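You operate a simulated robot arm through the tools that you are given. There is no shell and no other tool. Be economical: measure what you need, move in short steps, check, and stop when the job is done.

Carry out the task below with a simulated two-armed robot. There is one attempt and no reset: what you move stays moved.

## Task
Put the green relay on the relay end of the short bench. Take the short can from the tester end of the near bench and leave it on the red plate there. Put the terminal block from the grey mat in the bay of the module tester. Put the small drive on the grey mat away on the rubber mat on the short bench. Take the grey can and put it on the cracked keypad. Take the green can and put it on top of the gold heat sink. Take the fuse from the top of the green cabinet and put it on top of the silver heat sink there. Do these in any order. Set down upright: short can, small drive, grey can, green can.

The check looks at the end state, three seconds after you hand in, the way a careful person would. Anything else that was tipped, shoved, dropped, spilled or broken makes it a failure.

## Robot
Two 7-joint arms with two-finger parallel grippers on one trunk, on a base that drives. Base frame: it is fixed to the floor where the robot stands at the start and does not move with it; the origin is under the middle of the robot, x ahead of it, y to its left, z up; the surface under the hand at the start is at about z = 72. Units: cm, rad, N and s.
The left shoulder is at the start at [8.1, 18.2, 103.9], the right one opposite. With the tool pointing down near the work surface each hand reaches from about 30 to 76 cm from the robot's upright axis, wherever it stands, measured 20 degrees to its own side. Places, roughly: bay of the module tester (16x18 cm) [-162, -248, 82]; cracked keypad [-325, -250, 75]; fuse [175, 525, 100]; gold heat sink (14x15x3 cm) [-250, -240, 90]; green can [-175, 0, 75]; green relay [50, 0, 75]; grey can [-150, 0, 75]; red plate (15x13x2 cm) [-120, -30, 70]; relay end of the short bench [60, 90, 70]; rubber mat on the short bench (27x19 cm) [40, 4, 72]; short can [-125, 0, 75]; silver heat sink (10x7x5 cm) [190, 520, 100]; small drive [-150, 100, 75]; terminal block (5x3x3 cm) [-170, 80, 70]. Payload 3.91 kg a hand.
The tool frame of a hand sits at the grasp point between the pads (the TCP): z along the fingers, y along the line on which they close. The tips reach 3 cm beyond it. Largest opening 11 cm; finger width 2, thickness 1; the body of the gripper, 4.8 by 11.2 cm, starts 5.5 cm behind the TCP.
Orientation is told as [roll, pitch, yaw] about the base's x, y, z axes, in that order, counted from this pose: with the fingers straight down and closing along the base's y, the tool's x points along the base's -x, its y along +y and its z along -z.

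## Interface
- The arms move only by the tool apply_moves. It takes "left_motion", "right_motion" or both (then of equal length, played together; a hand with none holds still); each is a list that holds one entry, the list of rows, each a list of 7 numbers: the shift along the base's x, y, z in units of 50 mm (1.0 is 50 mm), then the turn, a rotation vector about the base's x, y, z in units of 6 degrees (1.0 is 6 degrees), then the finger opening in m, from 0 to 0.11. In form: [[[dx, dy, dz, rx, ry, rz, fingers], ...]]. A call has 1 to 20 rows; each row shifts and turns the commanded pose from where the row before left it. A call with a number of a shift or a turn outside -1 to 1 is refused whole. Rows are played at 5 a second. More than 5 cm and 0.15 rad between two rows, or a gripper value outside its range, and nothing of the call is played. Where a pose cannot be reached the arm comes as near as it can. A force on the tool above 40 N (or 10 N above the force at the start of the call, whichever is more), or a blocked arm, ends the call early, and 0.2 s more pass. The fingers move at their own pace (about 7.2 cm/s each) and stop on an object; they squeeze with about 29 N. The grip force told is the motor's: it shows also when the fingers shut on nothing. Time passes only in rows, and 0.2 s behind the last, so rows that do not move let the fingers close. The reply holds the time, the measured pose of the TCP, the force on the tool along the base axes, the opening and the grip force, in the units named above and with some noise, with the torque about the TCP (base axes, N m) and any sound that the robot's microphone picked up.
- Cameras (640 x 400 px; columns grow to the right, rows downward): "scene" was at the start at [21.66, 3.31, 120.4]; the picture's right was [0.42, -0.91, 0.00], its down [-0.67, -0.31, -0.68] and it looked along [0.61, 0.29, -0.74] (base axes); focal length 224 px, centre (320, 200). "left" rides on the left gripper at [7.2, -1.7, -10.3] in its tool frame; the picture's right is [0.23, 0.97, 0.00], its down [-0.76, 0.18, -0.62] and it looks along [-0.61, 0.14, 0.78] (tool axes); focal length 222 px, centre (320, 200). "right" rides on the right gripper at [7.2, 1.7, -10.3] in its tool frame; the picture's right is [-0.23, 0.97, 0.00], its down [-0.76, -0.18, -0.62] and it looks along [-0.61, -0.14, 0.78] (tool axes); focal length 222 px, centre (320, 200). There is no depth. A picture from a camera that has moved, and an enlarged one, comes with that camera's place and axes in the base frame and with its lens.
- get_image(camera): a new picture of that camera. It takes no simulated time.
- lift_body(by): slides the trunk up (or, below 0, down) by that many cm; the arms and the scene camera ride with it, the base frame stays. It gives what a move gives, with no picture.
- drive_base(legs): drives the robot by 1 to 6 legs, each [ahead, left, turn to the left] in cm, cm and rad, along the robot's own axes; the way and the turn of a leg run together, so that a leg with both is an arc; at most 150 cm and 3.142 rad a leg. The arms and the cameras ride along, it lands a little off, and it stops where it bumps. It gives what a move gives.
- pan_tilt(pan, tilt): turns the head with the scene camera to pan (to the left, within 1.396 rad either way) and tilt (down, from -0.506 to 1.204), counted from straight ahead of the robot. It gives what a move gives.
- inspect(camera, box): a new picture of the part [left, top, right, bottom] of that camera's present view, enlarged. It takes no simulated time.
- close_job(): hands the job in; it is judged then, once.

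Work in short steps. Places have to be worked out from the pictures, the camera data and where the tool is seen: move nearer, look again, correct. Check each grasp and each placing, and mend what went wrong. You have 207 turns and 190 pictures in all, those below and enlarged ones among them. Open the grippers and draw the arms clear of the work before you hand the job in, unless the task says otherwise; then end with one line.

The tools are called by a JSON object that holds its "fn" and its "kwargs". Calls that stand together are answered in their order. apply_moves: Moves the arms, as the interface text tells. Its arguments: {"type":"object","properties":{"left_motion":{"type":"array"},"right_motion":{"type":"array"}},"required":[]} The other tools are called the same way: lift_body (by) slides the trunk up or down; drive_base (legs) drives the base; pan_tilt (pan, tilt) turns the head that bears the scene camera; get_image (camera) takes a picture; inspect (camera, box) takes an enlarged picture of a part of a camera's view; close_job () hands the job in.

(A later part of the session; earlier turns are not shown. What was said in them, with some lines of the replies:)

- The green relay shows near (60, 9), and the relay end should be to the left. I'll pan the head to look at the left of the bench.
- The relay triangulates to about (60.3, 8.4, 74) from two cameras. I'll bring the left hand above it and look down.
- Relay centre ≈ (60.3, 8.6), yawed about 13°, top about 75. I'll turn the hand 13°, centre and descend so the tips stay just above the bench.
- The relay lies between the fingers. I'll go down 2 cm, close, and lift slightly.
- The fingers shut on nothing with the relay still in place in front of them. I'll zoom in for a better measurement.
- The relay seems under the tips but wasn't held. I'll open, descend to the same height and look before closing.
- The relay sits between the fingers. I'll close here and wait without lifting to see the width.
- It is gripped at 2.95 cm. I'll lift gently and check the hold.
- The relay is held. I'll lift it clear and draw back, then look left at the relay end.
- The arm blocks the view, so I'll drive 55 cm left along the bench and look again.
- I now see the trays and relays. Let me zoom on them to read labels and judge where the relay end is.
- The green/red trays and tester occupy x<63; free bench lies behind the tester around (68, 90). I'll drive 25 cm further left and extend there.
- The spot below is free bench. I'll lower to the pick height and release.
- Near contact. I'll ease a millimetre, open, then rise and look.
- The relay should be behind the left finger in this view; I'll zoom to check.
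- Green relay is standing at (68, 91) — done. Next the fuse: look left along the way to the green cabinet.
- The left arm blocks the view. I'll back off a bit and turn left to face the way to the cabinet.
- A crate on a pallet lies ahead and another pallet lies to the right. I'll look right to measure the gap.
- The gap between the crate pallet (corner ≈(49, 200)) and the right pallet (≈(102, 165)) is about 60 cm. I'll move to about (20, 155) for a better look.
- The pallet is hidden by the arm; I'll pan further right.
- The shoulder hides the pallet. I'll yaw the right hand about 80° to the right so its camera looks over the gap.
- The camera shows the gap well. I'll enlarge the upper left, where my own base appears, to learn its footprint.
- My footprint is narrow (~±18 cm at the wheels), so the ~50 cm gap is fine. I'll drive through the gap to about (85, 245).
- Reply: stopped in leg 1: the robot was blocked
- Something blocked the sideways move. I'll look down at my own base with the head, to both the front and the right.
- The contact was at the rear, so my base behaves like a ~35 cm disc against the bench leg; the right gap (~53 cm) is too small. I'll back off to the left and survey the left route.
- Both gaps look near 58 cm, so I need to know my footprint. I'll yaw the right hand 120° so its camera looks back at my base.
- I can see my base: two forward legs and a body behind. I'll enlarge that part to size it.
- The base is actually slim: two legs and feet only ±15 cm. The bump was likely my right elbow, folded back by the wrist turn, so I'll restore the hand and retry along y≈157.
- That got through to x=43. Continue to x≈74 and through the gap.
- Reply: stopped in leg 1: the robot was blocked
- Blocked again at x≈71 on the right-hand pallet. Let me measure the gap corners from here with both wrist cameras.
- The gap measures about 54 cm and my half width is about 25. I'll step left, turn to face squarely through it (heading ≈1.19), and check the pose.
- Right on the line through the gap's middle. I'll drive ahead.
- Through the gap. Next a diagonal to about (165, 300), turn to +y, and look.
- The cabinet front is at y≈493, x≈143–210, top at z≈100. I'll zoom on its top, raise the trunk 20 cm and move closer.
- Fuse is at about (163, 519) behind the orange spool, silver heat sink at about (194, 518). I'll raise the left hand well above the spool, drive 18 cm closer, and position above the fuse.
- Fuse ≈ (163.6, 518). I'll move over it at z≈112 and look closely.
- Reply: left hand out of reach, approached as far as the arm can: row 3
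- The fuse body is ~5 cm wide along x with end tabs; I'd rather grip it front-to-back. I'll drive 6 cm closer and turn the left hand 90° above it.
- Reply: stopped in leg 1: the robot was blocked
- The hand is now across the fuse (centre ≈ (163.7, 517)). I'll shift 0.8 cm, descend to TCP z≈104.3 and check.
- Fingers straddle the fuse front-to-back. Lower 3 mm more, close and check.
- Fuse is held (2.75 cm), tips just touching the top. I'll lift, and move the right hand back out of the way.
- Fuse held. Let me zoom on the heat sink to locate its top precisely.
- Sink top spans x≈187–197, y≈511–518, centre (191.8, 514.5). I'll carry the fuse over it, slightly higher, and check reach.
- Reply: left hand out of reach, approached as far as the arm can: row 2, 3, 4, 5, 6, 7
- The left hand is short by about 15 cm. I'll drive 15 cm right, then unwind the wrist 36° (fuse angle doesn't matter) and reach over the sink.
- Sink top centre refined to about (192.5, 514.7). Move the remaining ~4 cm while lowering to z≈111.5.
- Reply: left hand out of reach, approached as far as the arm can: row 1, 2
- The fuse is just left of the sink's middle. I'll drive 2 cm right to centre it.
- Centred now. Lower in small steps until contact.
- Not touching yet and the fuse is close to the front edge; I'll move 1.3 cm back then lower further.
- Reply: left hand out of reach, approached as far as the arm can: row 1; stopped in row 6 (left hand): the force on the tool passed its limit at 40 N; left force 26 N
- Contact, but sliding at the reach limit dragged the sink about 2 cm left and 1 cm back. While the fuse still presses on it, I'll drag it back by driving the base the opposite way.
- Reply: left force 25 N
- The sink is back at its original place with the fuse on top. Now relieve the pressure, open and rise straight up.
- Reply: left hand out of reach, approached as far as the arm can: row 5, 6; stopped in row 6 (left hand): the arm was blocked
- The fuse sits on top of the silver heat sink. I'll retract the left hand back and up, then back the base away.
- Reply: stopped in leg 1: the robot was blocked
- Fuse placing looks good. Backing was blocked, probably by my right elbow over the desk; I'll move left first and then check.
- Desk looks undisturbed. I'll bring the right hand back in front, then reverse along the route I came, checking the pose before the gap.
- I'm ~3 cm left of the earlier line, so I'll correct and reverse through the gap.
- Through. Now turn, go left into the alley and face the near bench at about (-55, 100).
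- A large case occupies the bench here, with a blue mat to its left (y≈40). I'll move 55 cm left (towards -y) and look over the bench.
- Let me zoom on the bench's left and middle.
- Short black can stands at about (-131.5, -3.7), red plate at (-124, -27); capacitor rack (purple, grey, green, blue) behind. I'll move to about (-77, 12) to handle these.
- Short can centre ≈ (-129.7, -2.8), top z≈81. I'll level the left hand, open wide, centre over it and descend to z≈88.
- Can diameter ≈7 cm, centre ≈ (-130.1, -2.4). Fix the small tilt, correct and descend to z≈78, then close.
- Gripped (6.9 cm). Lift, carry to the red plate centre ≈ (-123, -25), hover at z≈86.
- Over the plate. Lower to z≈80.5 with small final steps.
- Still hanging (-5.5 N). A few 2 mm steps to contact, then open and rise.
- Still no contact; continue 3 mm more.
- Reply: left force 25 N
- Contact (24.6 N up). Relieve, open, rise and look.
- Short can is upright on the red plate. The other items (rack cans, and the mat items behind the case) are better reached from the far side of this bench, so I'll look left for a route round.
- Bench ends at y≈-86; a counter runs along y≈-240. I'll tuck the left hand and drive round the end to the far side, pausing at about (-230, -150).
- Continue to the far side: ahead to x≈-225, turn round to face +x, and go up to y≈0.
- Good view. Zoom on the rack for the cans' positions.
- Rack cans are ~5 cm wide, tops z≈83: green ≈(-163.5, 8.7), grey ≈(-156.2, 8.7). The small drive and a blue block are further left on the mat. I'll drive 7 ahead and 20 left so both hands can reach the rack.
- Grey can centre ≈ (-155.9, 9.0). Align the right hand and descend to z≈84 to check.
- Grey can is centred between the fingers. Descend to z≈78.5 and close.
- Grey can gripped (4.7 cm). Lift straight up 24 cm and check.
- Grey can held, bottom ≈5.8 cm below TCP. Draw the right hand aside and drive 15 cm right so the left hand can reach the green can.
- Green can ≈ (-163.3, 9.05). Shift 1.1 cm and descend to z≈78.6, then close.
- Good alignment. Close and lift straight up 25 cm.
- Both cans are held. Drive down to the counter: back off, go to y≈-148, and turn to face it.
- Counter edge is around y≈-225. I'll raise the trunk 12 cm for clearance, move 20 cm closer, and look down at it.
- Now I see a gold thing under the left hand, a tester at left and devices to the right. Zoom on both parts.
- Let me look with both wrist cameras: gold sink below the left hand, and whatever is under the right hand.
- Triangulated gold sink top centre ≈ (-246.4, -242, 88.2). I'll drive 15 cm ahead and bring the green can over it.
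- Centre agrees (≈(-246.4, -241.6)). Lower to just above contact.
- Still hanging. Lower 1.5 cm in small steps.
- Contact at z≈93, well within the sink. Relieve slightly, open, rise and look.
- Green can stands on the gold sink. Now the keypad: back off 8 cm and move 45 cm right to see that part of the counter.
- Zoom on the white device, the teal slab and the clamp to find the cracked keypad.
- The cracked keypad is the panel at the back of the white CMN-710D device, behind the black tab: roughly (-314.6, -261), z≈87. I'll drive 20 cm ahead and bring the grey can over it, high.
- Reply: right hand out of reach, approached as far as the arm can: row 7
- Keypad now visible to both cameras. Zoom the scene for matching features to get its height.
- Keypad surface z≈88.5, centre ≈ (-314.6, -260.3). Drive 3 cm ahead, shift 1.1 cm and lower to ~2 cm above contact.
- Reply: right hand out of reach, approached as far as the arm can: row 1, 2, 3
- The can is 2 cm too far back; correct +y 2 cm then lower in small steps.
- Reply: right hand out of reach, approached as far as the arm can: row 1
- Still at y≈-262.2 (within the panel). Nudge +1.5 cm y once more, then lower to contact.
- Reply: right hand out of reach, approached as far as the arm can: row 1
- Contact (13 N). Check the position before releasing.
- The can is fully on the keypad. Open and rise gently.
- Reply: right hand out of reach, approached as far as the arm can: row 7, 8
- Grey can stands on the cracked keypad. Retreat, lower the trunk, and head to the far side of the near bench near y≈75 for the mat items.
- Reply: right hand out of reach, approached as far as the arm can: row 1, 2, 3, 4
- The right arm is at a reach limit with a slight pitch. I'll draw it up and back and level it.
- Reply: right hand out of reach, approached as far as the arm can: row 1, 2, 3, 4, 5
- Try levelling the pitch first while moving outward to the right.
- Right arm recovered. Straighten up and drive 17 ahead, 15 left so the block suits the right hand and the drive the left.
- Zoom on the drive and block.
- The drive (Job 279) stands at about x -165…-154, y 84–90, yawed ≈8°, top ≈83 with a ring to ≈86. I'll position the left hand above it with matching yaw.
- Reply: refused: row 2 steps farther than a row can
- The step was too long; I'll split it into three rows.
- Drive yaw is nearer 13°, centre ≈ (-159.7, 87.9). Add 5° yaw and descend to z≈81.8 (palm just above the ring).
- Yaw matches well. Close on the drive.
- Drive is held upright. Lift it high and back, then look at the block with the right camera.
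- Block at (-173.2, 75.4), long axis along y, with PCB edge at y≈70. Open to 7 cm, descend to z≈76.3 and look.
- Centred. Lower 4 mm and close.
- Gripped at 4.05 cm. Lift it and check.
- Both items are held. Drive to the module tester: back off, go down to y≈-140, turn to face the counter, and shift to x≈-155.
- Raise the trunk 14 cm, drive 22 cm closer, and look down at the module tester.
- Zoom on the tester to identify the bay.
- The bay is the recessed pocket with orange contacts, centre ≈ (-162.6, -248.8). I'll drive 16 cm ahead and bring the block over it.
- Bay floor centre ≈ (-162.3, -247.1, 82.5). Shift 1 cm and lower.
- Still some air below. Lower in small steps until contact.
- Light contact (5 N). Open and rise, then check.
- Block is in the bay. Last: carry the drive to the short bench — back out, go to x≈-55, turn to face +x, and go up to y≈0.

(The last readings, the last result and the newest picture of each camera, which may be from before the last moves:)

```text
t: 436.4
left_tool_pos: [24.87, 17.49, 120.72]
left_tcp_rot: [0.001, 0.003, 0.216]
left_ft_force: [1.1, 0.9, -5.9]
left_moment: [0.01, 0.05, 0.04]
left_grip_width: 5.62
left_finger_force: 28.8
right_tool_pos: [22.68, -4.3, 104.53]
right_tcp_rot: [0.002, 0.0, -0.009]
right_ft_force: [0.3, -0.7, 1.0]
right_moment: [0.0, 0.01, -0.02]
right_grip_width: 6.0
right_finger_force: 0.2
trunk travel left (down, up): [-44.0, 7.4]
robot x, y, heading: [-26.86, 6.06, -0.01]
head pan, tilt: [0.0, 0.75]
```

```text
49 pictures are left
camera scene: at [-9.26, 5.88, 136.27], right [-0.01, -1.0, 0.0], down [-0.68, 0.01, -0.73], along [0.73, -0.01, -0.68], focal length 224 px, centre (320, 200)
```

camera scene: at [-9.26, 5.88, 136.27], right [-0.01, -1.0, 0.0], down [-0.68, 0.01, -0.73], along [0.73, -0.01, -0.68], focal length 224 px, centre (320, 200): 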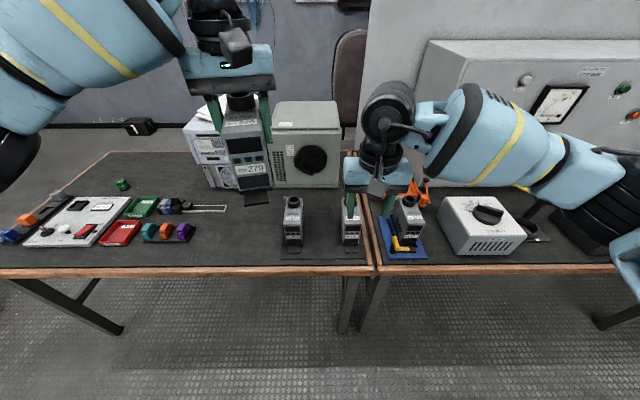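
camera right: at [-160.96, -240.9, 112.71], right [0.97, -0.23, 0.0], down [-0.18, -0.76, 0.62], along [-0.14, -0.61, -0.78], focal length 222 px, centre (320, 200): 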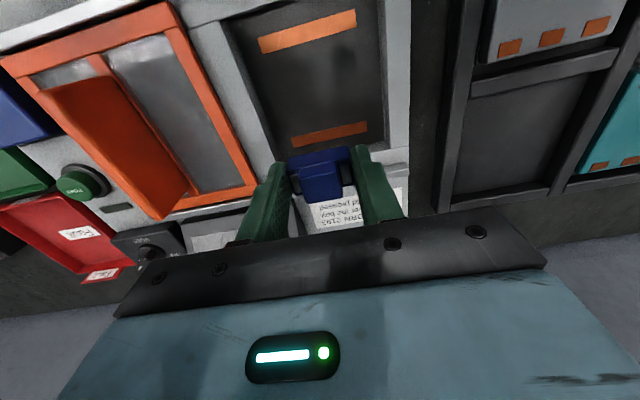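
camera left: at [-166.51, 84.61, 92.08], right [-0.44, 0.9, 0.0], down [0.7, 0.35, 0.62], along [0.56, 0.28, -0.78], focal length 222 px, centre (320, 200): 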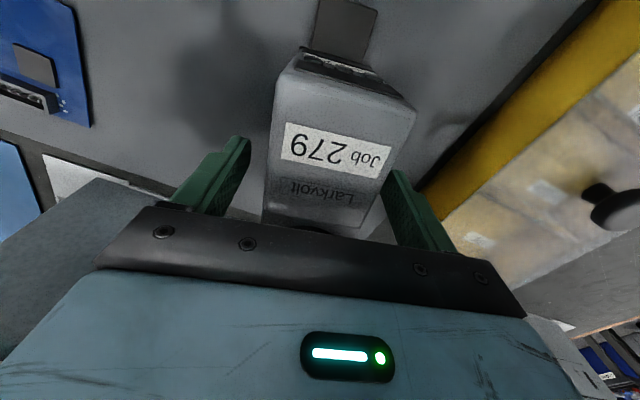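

Zoom on the rubber mat with the two drives.

{"fn": "inspect", "kwargs": {"camera": "scene", "box": [250, 170, 410, 290]}}

```text
3.33 times, centred on (330, 230) of scene
camera zoom: at [-9.26, 5.88, 136.27], right [-0.01, -1.0, 0.0], down [-0.68, 0.01, -0.73], along [0.73, -0.01, -0.68], focal length 748 px, centre (287, 100)
```

zoom: 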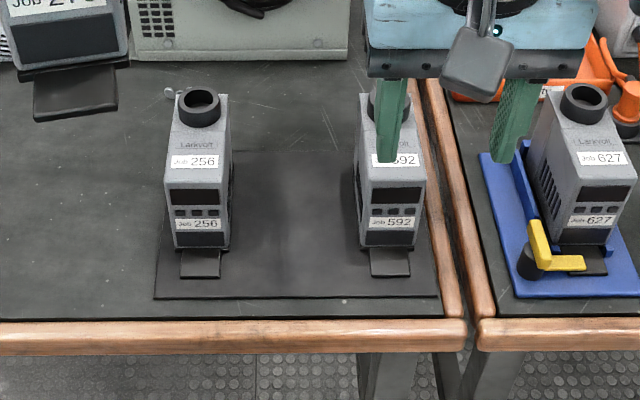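

Between drives 256 and 592 there is a 14 cm gap centred at y≈3.9; mat x≈31–50. I'll drive 17 ahead, 12 right, lower the trunk 14, and square the drive's yaw.

{"fn": "drive_base", "kwargs": {"legs": [[17, -12.5, 0.008]]}}

{"fn": "lift_body", "kwargs": {"by": -14}}

{"fn": "apply_moves", "kwargs": {"left_motion": [[[0, 0, 0, 0, 0, -0.7, 0.03], [0, 0, 0, 0, 0, -0.7, 0.03], [0, 0, 0, 0, 0, -0.66, 0.03], [0, 0, 0, 0, 0, 0, 0.03]]], "right_motion": [[[-0.5, -0.8, 0.4, 0, 0, 0, 0.06], [-0.5, -0.8, 0.4, 0, 0, 0, 0.06], [0, 0, 0.4, 0, 0, 0, 0.06], [0, 0, 0, 0, 0, 0, 0.06]]]}}

{"fn": "get_image", "kwargs": {"camera": "left"}}

{"fn": "get_image", "kwargs": {"camera": "scene"}}

```text
t: 438.1
left_tool_pos: [41.99, 5.42, 120.88]
left_tcp_rot: [0.001, 0.003, 0.224]
left_ft_force: [1.4, -0.4, -5.9]
left_moment: [0.0, 0.06, 0.01]
left_grip_width: 5.6
left_finger_force: 29.1
right_tool_pos: [39.88, -16.33, 104.61]
right_tcp_rot: [0.002, 0.002, -0.003]
right_ft_force: [0.5, -0.1, -0.1]
right_moment: [-0.03, -0.03, -0.01]
right_grip_width: 5.99
right_finger_force: 0.1
trunk travel left (down, up): [-44.0, 7.4]
robot x, y, heading: [-9.39, -6.59, -0.001]
head pan, tilt: [0.0, 0.75]
```

```text
t: 439.8
left_tool_pos: [41.92, 5.38, 106.77]
left_tcp_rot: [-0.001, 0.0, 0.223]
left_ft_force: [-0.5, -0.7, -5.3]
left_moment: [0.01, 0.05, 0.03]
left_grip_width: 5.6
left_finger_force: 29.3
right_tool_pos: [39.79, -16.34, 90.59]
right_tcp_rot: [0.002, -0.004, -0.001]
right_ft_force: [-0.2, 0.2, -0.2]
right_moment: [-0.03, 0.01, 0.03]
right_grip_width: 5.99
right_finger_force: 0.1
trunk travel left (down, up): [-30.0, 21.4]
robot x, y, heading: [-9.63, -6.82, -0.005]
head pan, tilt: [0.0, 0.75]
```

```text
refused: row 1 steps farther than a row can; nothing moved
```

```text
47 pictures are left
camera left: at [35.28, 2.18, 117.15], right [-0.44, 0.9, 0.0], down [0.7, 0.34, 0.62], along [0.56, 0.27, -0.78], focal length 222 px, centre (320, 200)
```

left: 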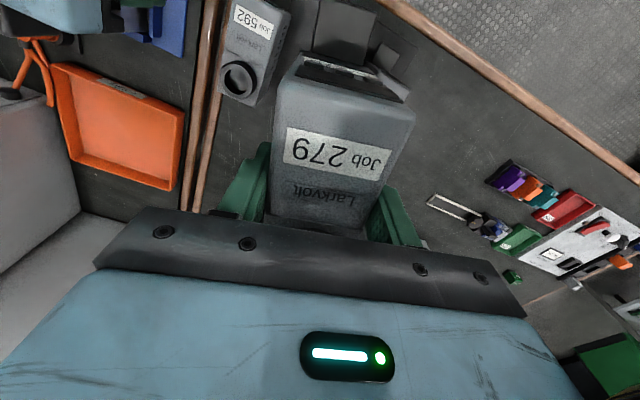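

```text
46 pictures are left
camera scene: at [13.22, -6.53, 121.02], right [0.0, -1.0, 0.0], down [-0.68, 0.0, -0.73], along [0.73, 0.0, -0.68], focal length 224 px, centre (320, 200)
```

scene: 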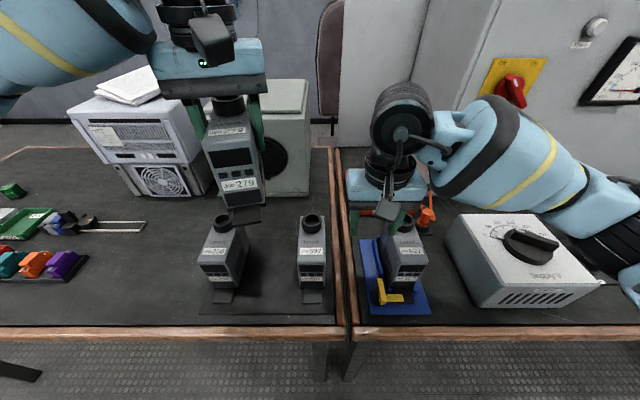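

The right hand is low over drive 627; raise it straight up first, and square the left yaw.

{"fn": "apply_moves", "kwargs": {"left_motion": [[[0, 0, 0, 0, 0, -0.7, 0.03], [0, 0, 0, 0, 0, -0.7, 0.03], [0, 0, 0, 0, 0, -0.7, 0.03], [0, 0, 0, 0, 0, 0, 0.03], [0, 0, 0, 0, 0, 0, 0.03]]], "right_motion": [[[0, 0, 0.8, 0, 0, 0, 0.06], [0, 0, 0.8, 0, 0, 0, 0.06], [0, 0, 0.8, 0, 0, 0, 0.06], [-0.4, -0.6, 0, 0, 0, 0, 0.06], [-0.4, -0.6, 0, 0, 0, 0, 0.06]]]}}

{"fn": "inspect", "kwargs": {"camera": "scene", "box": [170, 180, 360, 330]}}

{"fn": "get_image", "kwargs": {"camera": "left"}}

```text
t: 441.0
left_tool_pos: [41.87, 5.31, 106.83]
left_tcp_rot: [0.0, 0.001, 0.003]
left_ft_force: [0.6, 0.5, -4.6]
left_moment: [-0.01, 0.0, -0.01]
left_grip_width: 5.57
left_finger_force: 29.2
right_tool_pos: [35.88, -22.28, 102.53]
right_tcp_rot: [0.001, 0.002, -0.004]
right_ft_force: [-0.1, 0.6, -0.1]
right_moment: [0.0, -0.04, -0.04]
right_grip_width: 5.99
right_finger_force: 0.0
trunk travel left (down, up): [-30.0, 21.4]
robot x, y, heading: [-9.38, -6.66, -0.001]
head pan, tilt: [0.0, 0.75]
```

```text
2.67 times, centred on (265, 255) of scene
camera zoom: at [13.2, -6.58, 121.02], right [0.0, -1.0, 0.0], down [-0.68, 0.0, -0.73], along [0.73, 0.0, -0.68], focal length 598 px, centre (467, 53)
```

zoom: 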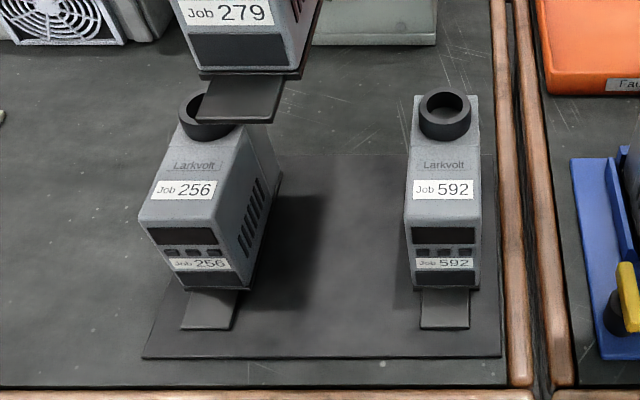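

```text
44 pictures are left
camera left: at [34.73, 3.67, 117.17], right [-0.23, 0.97, 0.0], down [0.76, 0.18, 0.62], along [0.61, 0.14, -0.78], focal length 222 px, centre (320, 200)
```

left: 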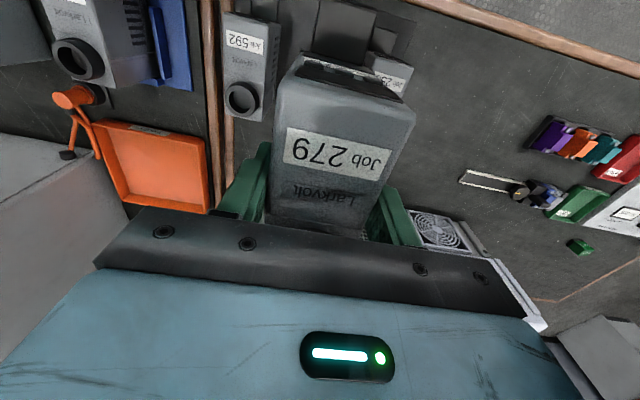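

Gap spans y≈-2.1…11.5; target TCP (42, 4.7). Lower to z≈84 between the two drives and check.

{"fn": "apply_moves", "kwargs": {"left_motion": [[[0.02, -0.12, -0.6, 0, 0, 0, 0.03], [0, 0, -0.8, 0, 0, 0, 0.03], [0, 0, -0.8, 0, 0, 0, 0.03], [0, 0, -0.8, 0, 0, 0, 0.03], [0, 0, -0.8, 0, 0, 0, 0.03], [0, 0, -0.7, 0, 0, 0, 0.03], [0, 0, 0, 0, 0, 0, 0.03]]]}}

{"fn": "inspect", "kwargs": {"camera": "scene", "box": [170, 180, 360, 330]}}

```text
t: 442.6
left_tool_pos: [42.0, 4.68, 84.44]
left_tcp_rot: [0.0, 0.0, 0.003]
left_ft_force: [0.0, 0.2, -5.7]
left_moment: [-0.01, 0.04, 0.02]
left_grip_width: 5.57
left_finger_force: 29.4
right_tool_pos: [36.08, -22.13, 102.49]
right_tcp_rot: [0.002, 0.0, -0.005]
right_ft_force: [1.0, 0.7, 0.3]
right_moment: [0.0, -0.02, 0.02]
right_grip_width: 5.99
right_finger_force: 0.0
trunk travel left (down, up): [-30.0, 21.4]
robot x, y, heading: [-9.28, -6.77, -0.002]
head pan, tilt: [0.0, 0.75]
```

```text
2.67 times, centred on (265, 255) of scene
camera zoom: at [13.23, -6.55, 121.01], right [0.0, -1.0, 0.0], down [-0.68, 0.0, -0.73], along [0.73, 0.0, -0.68], focal length 598 px, centre (467, 53)
```

zoom: 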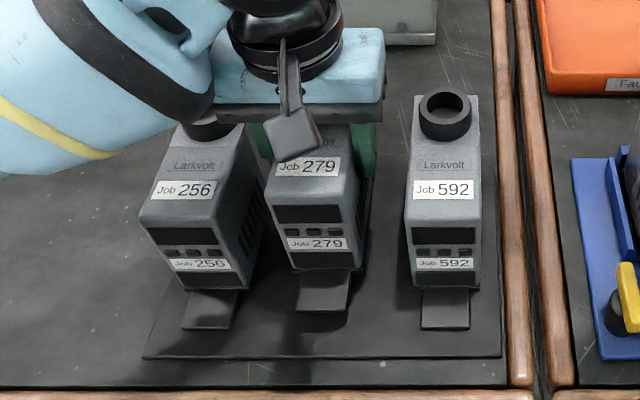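

Aligned nicely. Lower the last 2.5 cm in small steps.

{"fn": "apply_moves", "kwargs": {"left_motion": [[[0, 0, -0.2, 0, 0, 0, 0.03], [0, 0, -0.15, 0, 0, 0, 0.03], [0, 0, -0.1, 0, 0, 0, 0.03], [0, 0, 0, 0, 0, 0, 0.03]]]}}

```text
t: 443.6
left_tool_pos: [42.07, 4.82, 82.13]
left_tcp_rot: [0.001, 0.002, 0.004]
left_ft_force: [0.3, -0.7, -6.0]
left_moment: [0.0, 0.05, -0.02]
left_grip_width: 5.59
left_finger_force: 28.2
right_tool_pos: [36.02, -22.19, 102.41]
right_tcp_rot: [0.001, 0.0, -0.003]
right_ft_force: [0.3, 0.5, 0.1]
right_moment: [-0.03, 0.01, -0.01]
right_grip_width: 6.02
right_finger_force: 0.1
trunk travel left (down, up): [-30.0, 21.4]
robot x, y, heading: [-9.58, -6.81, 0.0]
head pan, tilt: [0.0, 0.75]
```

{"fn": "apply_moves", "kwargs": {"left_motion": [[[0, 0, -0.05, 0, 0, 0, 0.03], [0, 0, -0.04, 0, 0, 0, 0.03], [0, 0, -0.03, 0, 0, 0, 0.03], [0, 0, 0, 0, 0, 0, 0.03]]]}}

```text
t: 444.6
left_tool_pos: [41.92, 4.77, 81.57]
left_tcp_rot: [0.001, -0.004, 0.006]
left_ft_force: [2.0, 4.7, 27.3]
left_moment: [0.29, 0.0, -0.2]
left_grip_width: 5.57
left_finger_force: 28.9
right_tool_pos: [35.87, -22.15, 102.5]
right_tcp_rot: [0.002, -0.002, -0.003]
right_ft_force: [-0.2, -0.6, 0.0]
right_moment: [0.0, 0.02, -0.03]
right_grip_width: 5.99
right_finger_force: 0.0
trunk travel left (down, up): [-30.0, 21.4]
robot x, y, heading: [-9.19, -6.32, -0.002]
head pan, tilt: [0.0, 0.75]
```

Contact (27 N). Relieve, open to 7.5 cm and rise straight up.

{"fn": "apply_moves", "kwargs": {"left_motion": [[[0, 0, 0.03, 0, 0, 0, 0.03], [0, 0, 0, 0, 0, 0, 0.075], [0, 0, 0, 0, 0, 0, 0.075], [0, 0, 0.4, 0, 0, 0, 0.075], [0, 0, 0.8, 0, 0, 0, 0.075], [0, 0, 0.9, 0, 0, 0, 0.075], [0, 0, 0.9, 0, 0, 0, 0.075], [0, 0, 0.9, 0, 0, 0, 0.075], [0, 0, 0.5, 0, 0, 0, 0.075]]]}}

{"fn": "inspect", "kwargs": {"camera": "scene", "box": [170, 180, 360, 330]}}

```text
t: 446.6
left_tool_pos: [42.07, 4.74, 103.71]
left_tcp_rot: [0.0, 0.002, 0.004]
left_ft_force: [0.2, 0.0, 0.1]
left_moment: [0.01, 0.01, 0.01]
left_grip_width: 7.51
left_finger_force: 0.1
right_tool_pos: [35.79, -22.29, 102.5]
right_tcp_rot: [0.002, 0.001, -0.004]
right_ft_force: [-0.5, -0.2, 0.3]
right_moment: [-0.01, 0.03, -0.01]
right_grip_width: 5.98
right_finger_force: 0.1
trunk travel left (down, up): [-30.0, 21.4]
robot x, y, heading: [-9.62, -6.47, -0.002]
head pan, tilt: [0.0, 0.75]
```

```text
2.67 times, centred on (265, 255) of scene
camera zoom: at [13.19, -6.55, 121.02], right [0.0, -1.0, 0.0], down [-0.68, 0.0, -0.73], along [0.73, 0.0, -0.68], focal length 598 px, centre (467, 53)
```

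zoom: 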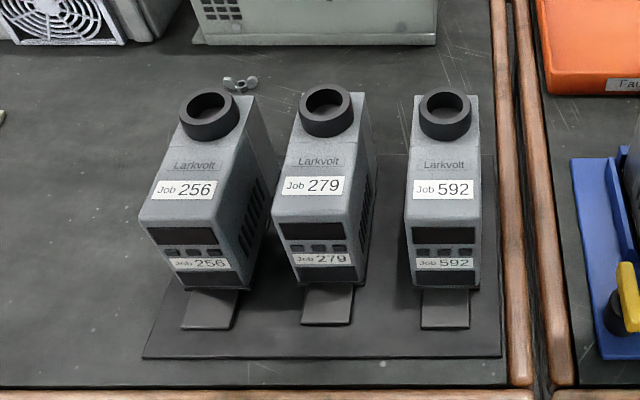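

The drive stands upright on the mat. I'll back away with open grippers so the arms are clear, and take a last look.

{"fn": "drive_base", "kwargs": {"legs": [[-28, 0, 0]]}}

{"fn": "apply_moves", "kwargs": {"left_motion": [[[-0.5, 0, 0.3, 0, 0, 0, 0.1], [-0.5, 0, 0.3, 0, 0, 0, 0.1]]], "right_motion": [[[-0.3, 0, 0.3, 0, 0, 0, 0.1], [-0.3, 0, 0.3, 0, 0, 0, 0.1]]]}}

{"fn": "get_image", "kwargs": {"camera": "scene"}}

```text
t: 448.5
left_tool_pos: [15.01, 4.78, 103.59]
left_tcp_rot: [0.001, 0.003, 0.002]
left_ft_force: [0.6, -0.6, -0.2]
left_moment: [0.02, -0.01, 0.0]
left_grip_width: 7.48
left_finger_force: 0.1
right_tool_pos: [8.9, -22.22, 102.53]
right_tcp_rot: [0.002, 0.0, -0.005]
right_ft_force: [-1.2, 0.6, -0.8]
right_moment: [-0.01, -0.01, 0.01]
right_grip_width: 6.03
right_finger_force: 0.0
trunk travel left (down, up): [-30.0, 21.4]
robot x, y, heading: [-36.33, -6.53, -0.008]
head pan, tilt: [0.0, 0.75]
```

```text
t: 449.1
left_tool_pos: [10.04, 4.8, 106.81]
left_tcp_rot: [0.002, 0.001, 0.002]
left_ft_force: [-0.2, 0.3, 0.3]
left_moment: [0.0, 0.0, -0.01]
left_grip_width: 10.02
left_finger_force: 0.1
right_tool_pos: [5.85, -22.39, 105.51]
right_tcp_rot: [0.002, 0.001, -0.004]
right_ft_force: [0.4, -0.2, 0.4]
right_moment: [0.01, 0.02, 0.05]
right_grip_width: 10.01
right_finger_force: 0.0
trunk travel left (down, up): [-30.0, 21.4]
robot x, y, heading: [-36.36, -6.49, -0.007]
head pan, tilt: [0.0, 0.75]
```

```text
41 pictures are left
camera scene: at [-13.89, -6.52, 121.03], right [0.0, -1.0, 0.0], down [-0.68, 0.0, -0.73], along [0.73, 0.0, -0.68], focal length 224 px, centre (320, 200)
```

scene: 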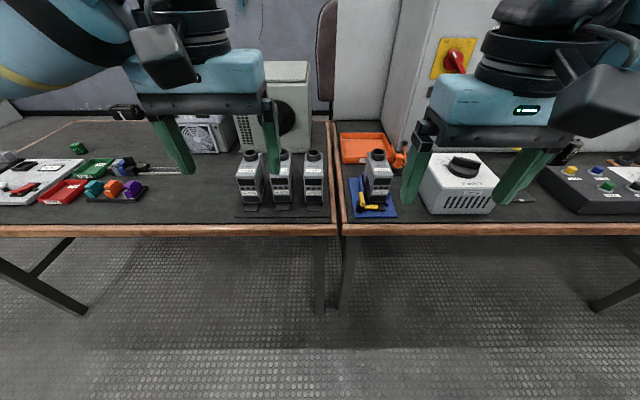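

All seven items are placed and the arms are clear, so I'm handing in.

{"fn": "close_job", "kwargs": {}}

```text
The job is handed in.
```

All seven items are placed and the job is handed in. One thing may count against it: the silver heat sink was nudged about 2 cm and turned slightly when I set the fuse on it. I bumped obstacles a few times while driving, and saw nothing out of place in the pictures I took afterwards.
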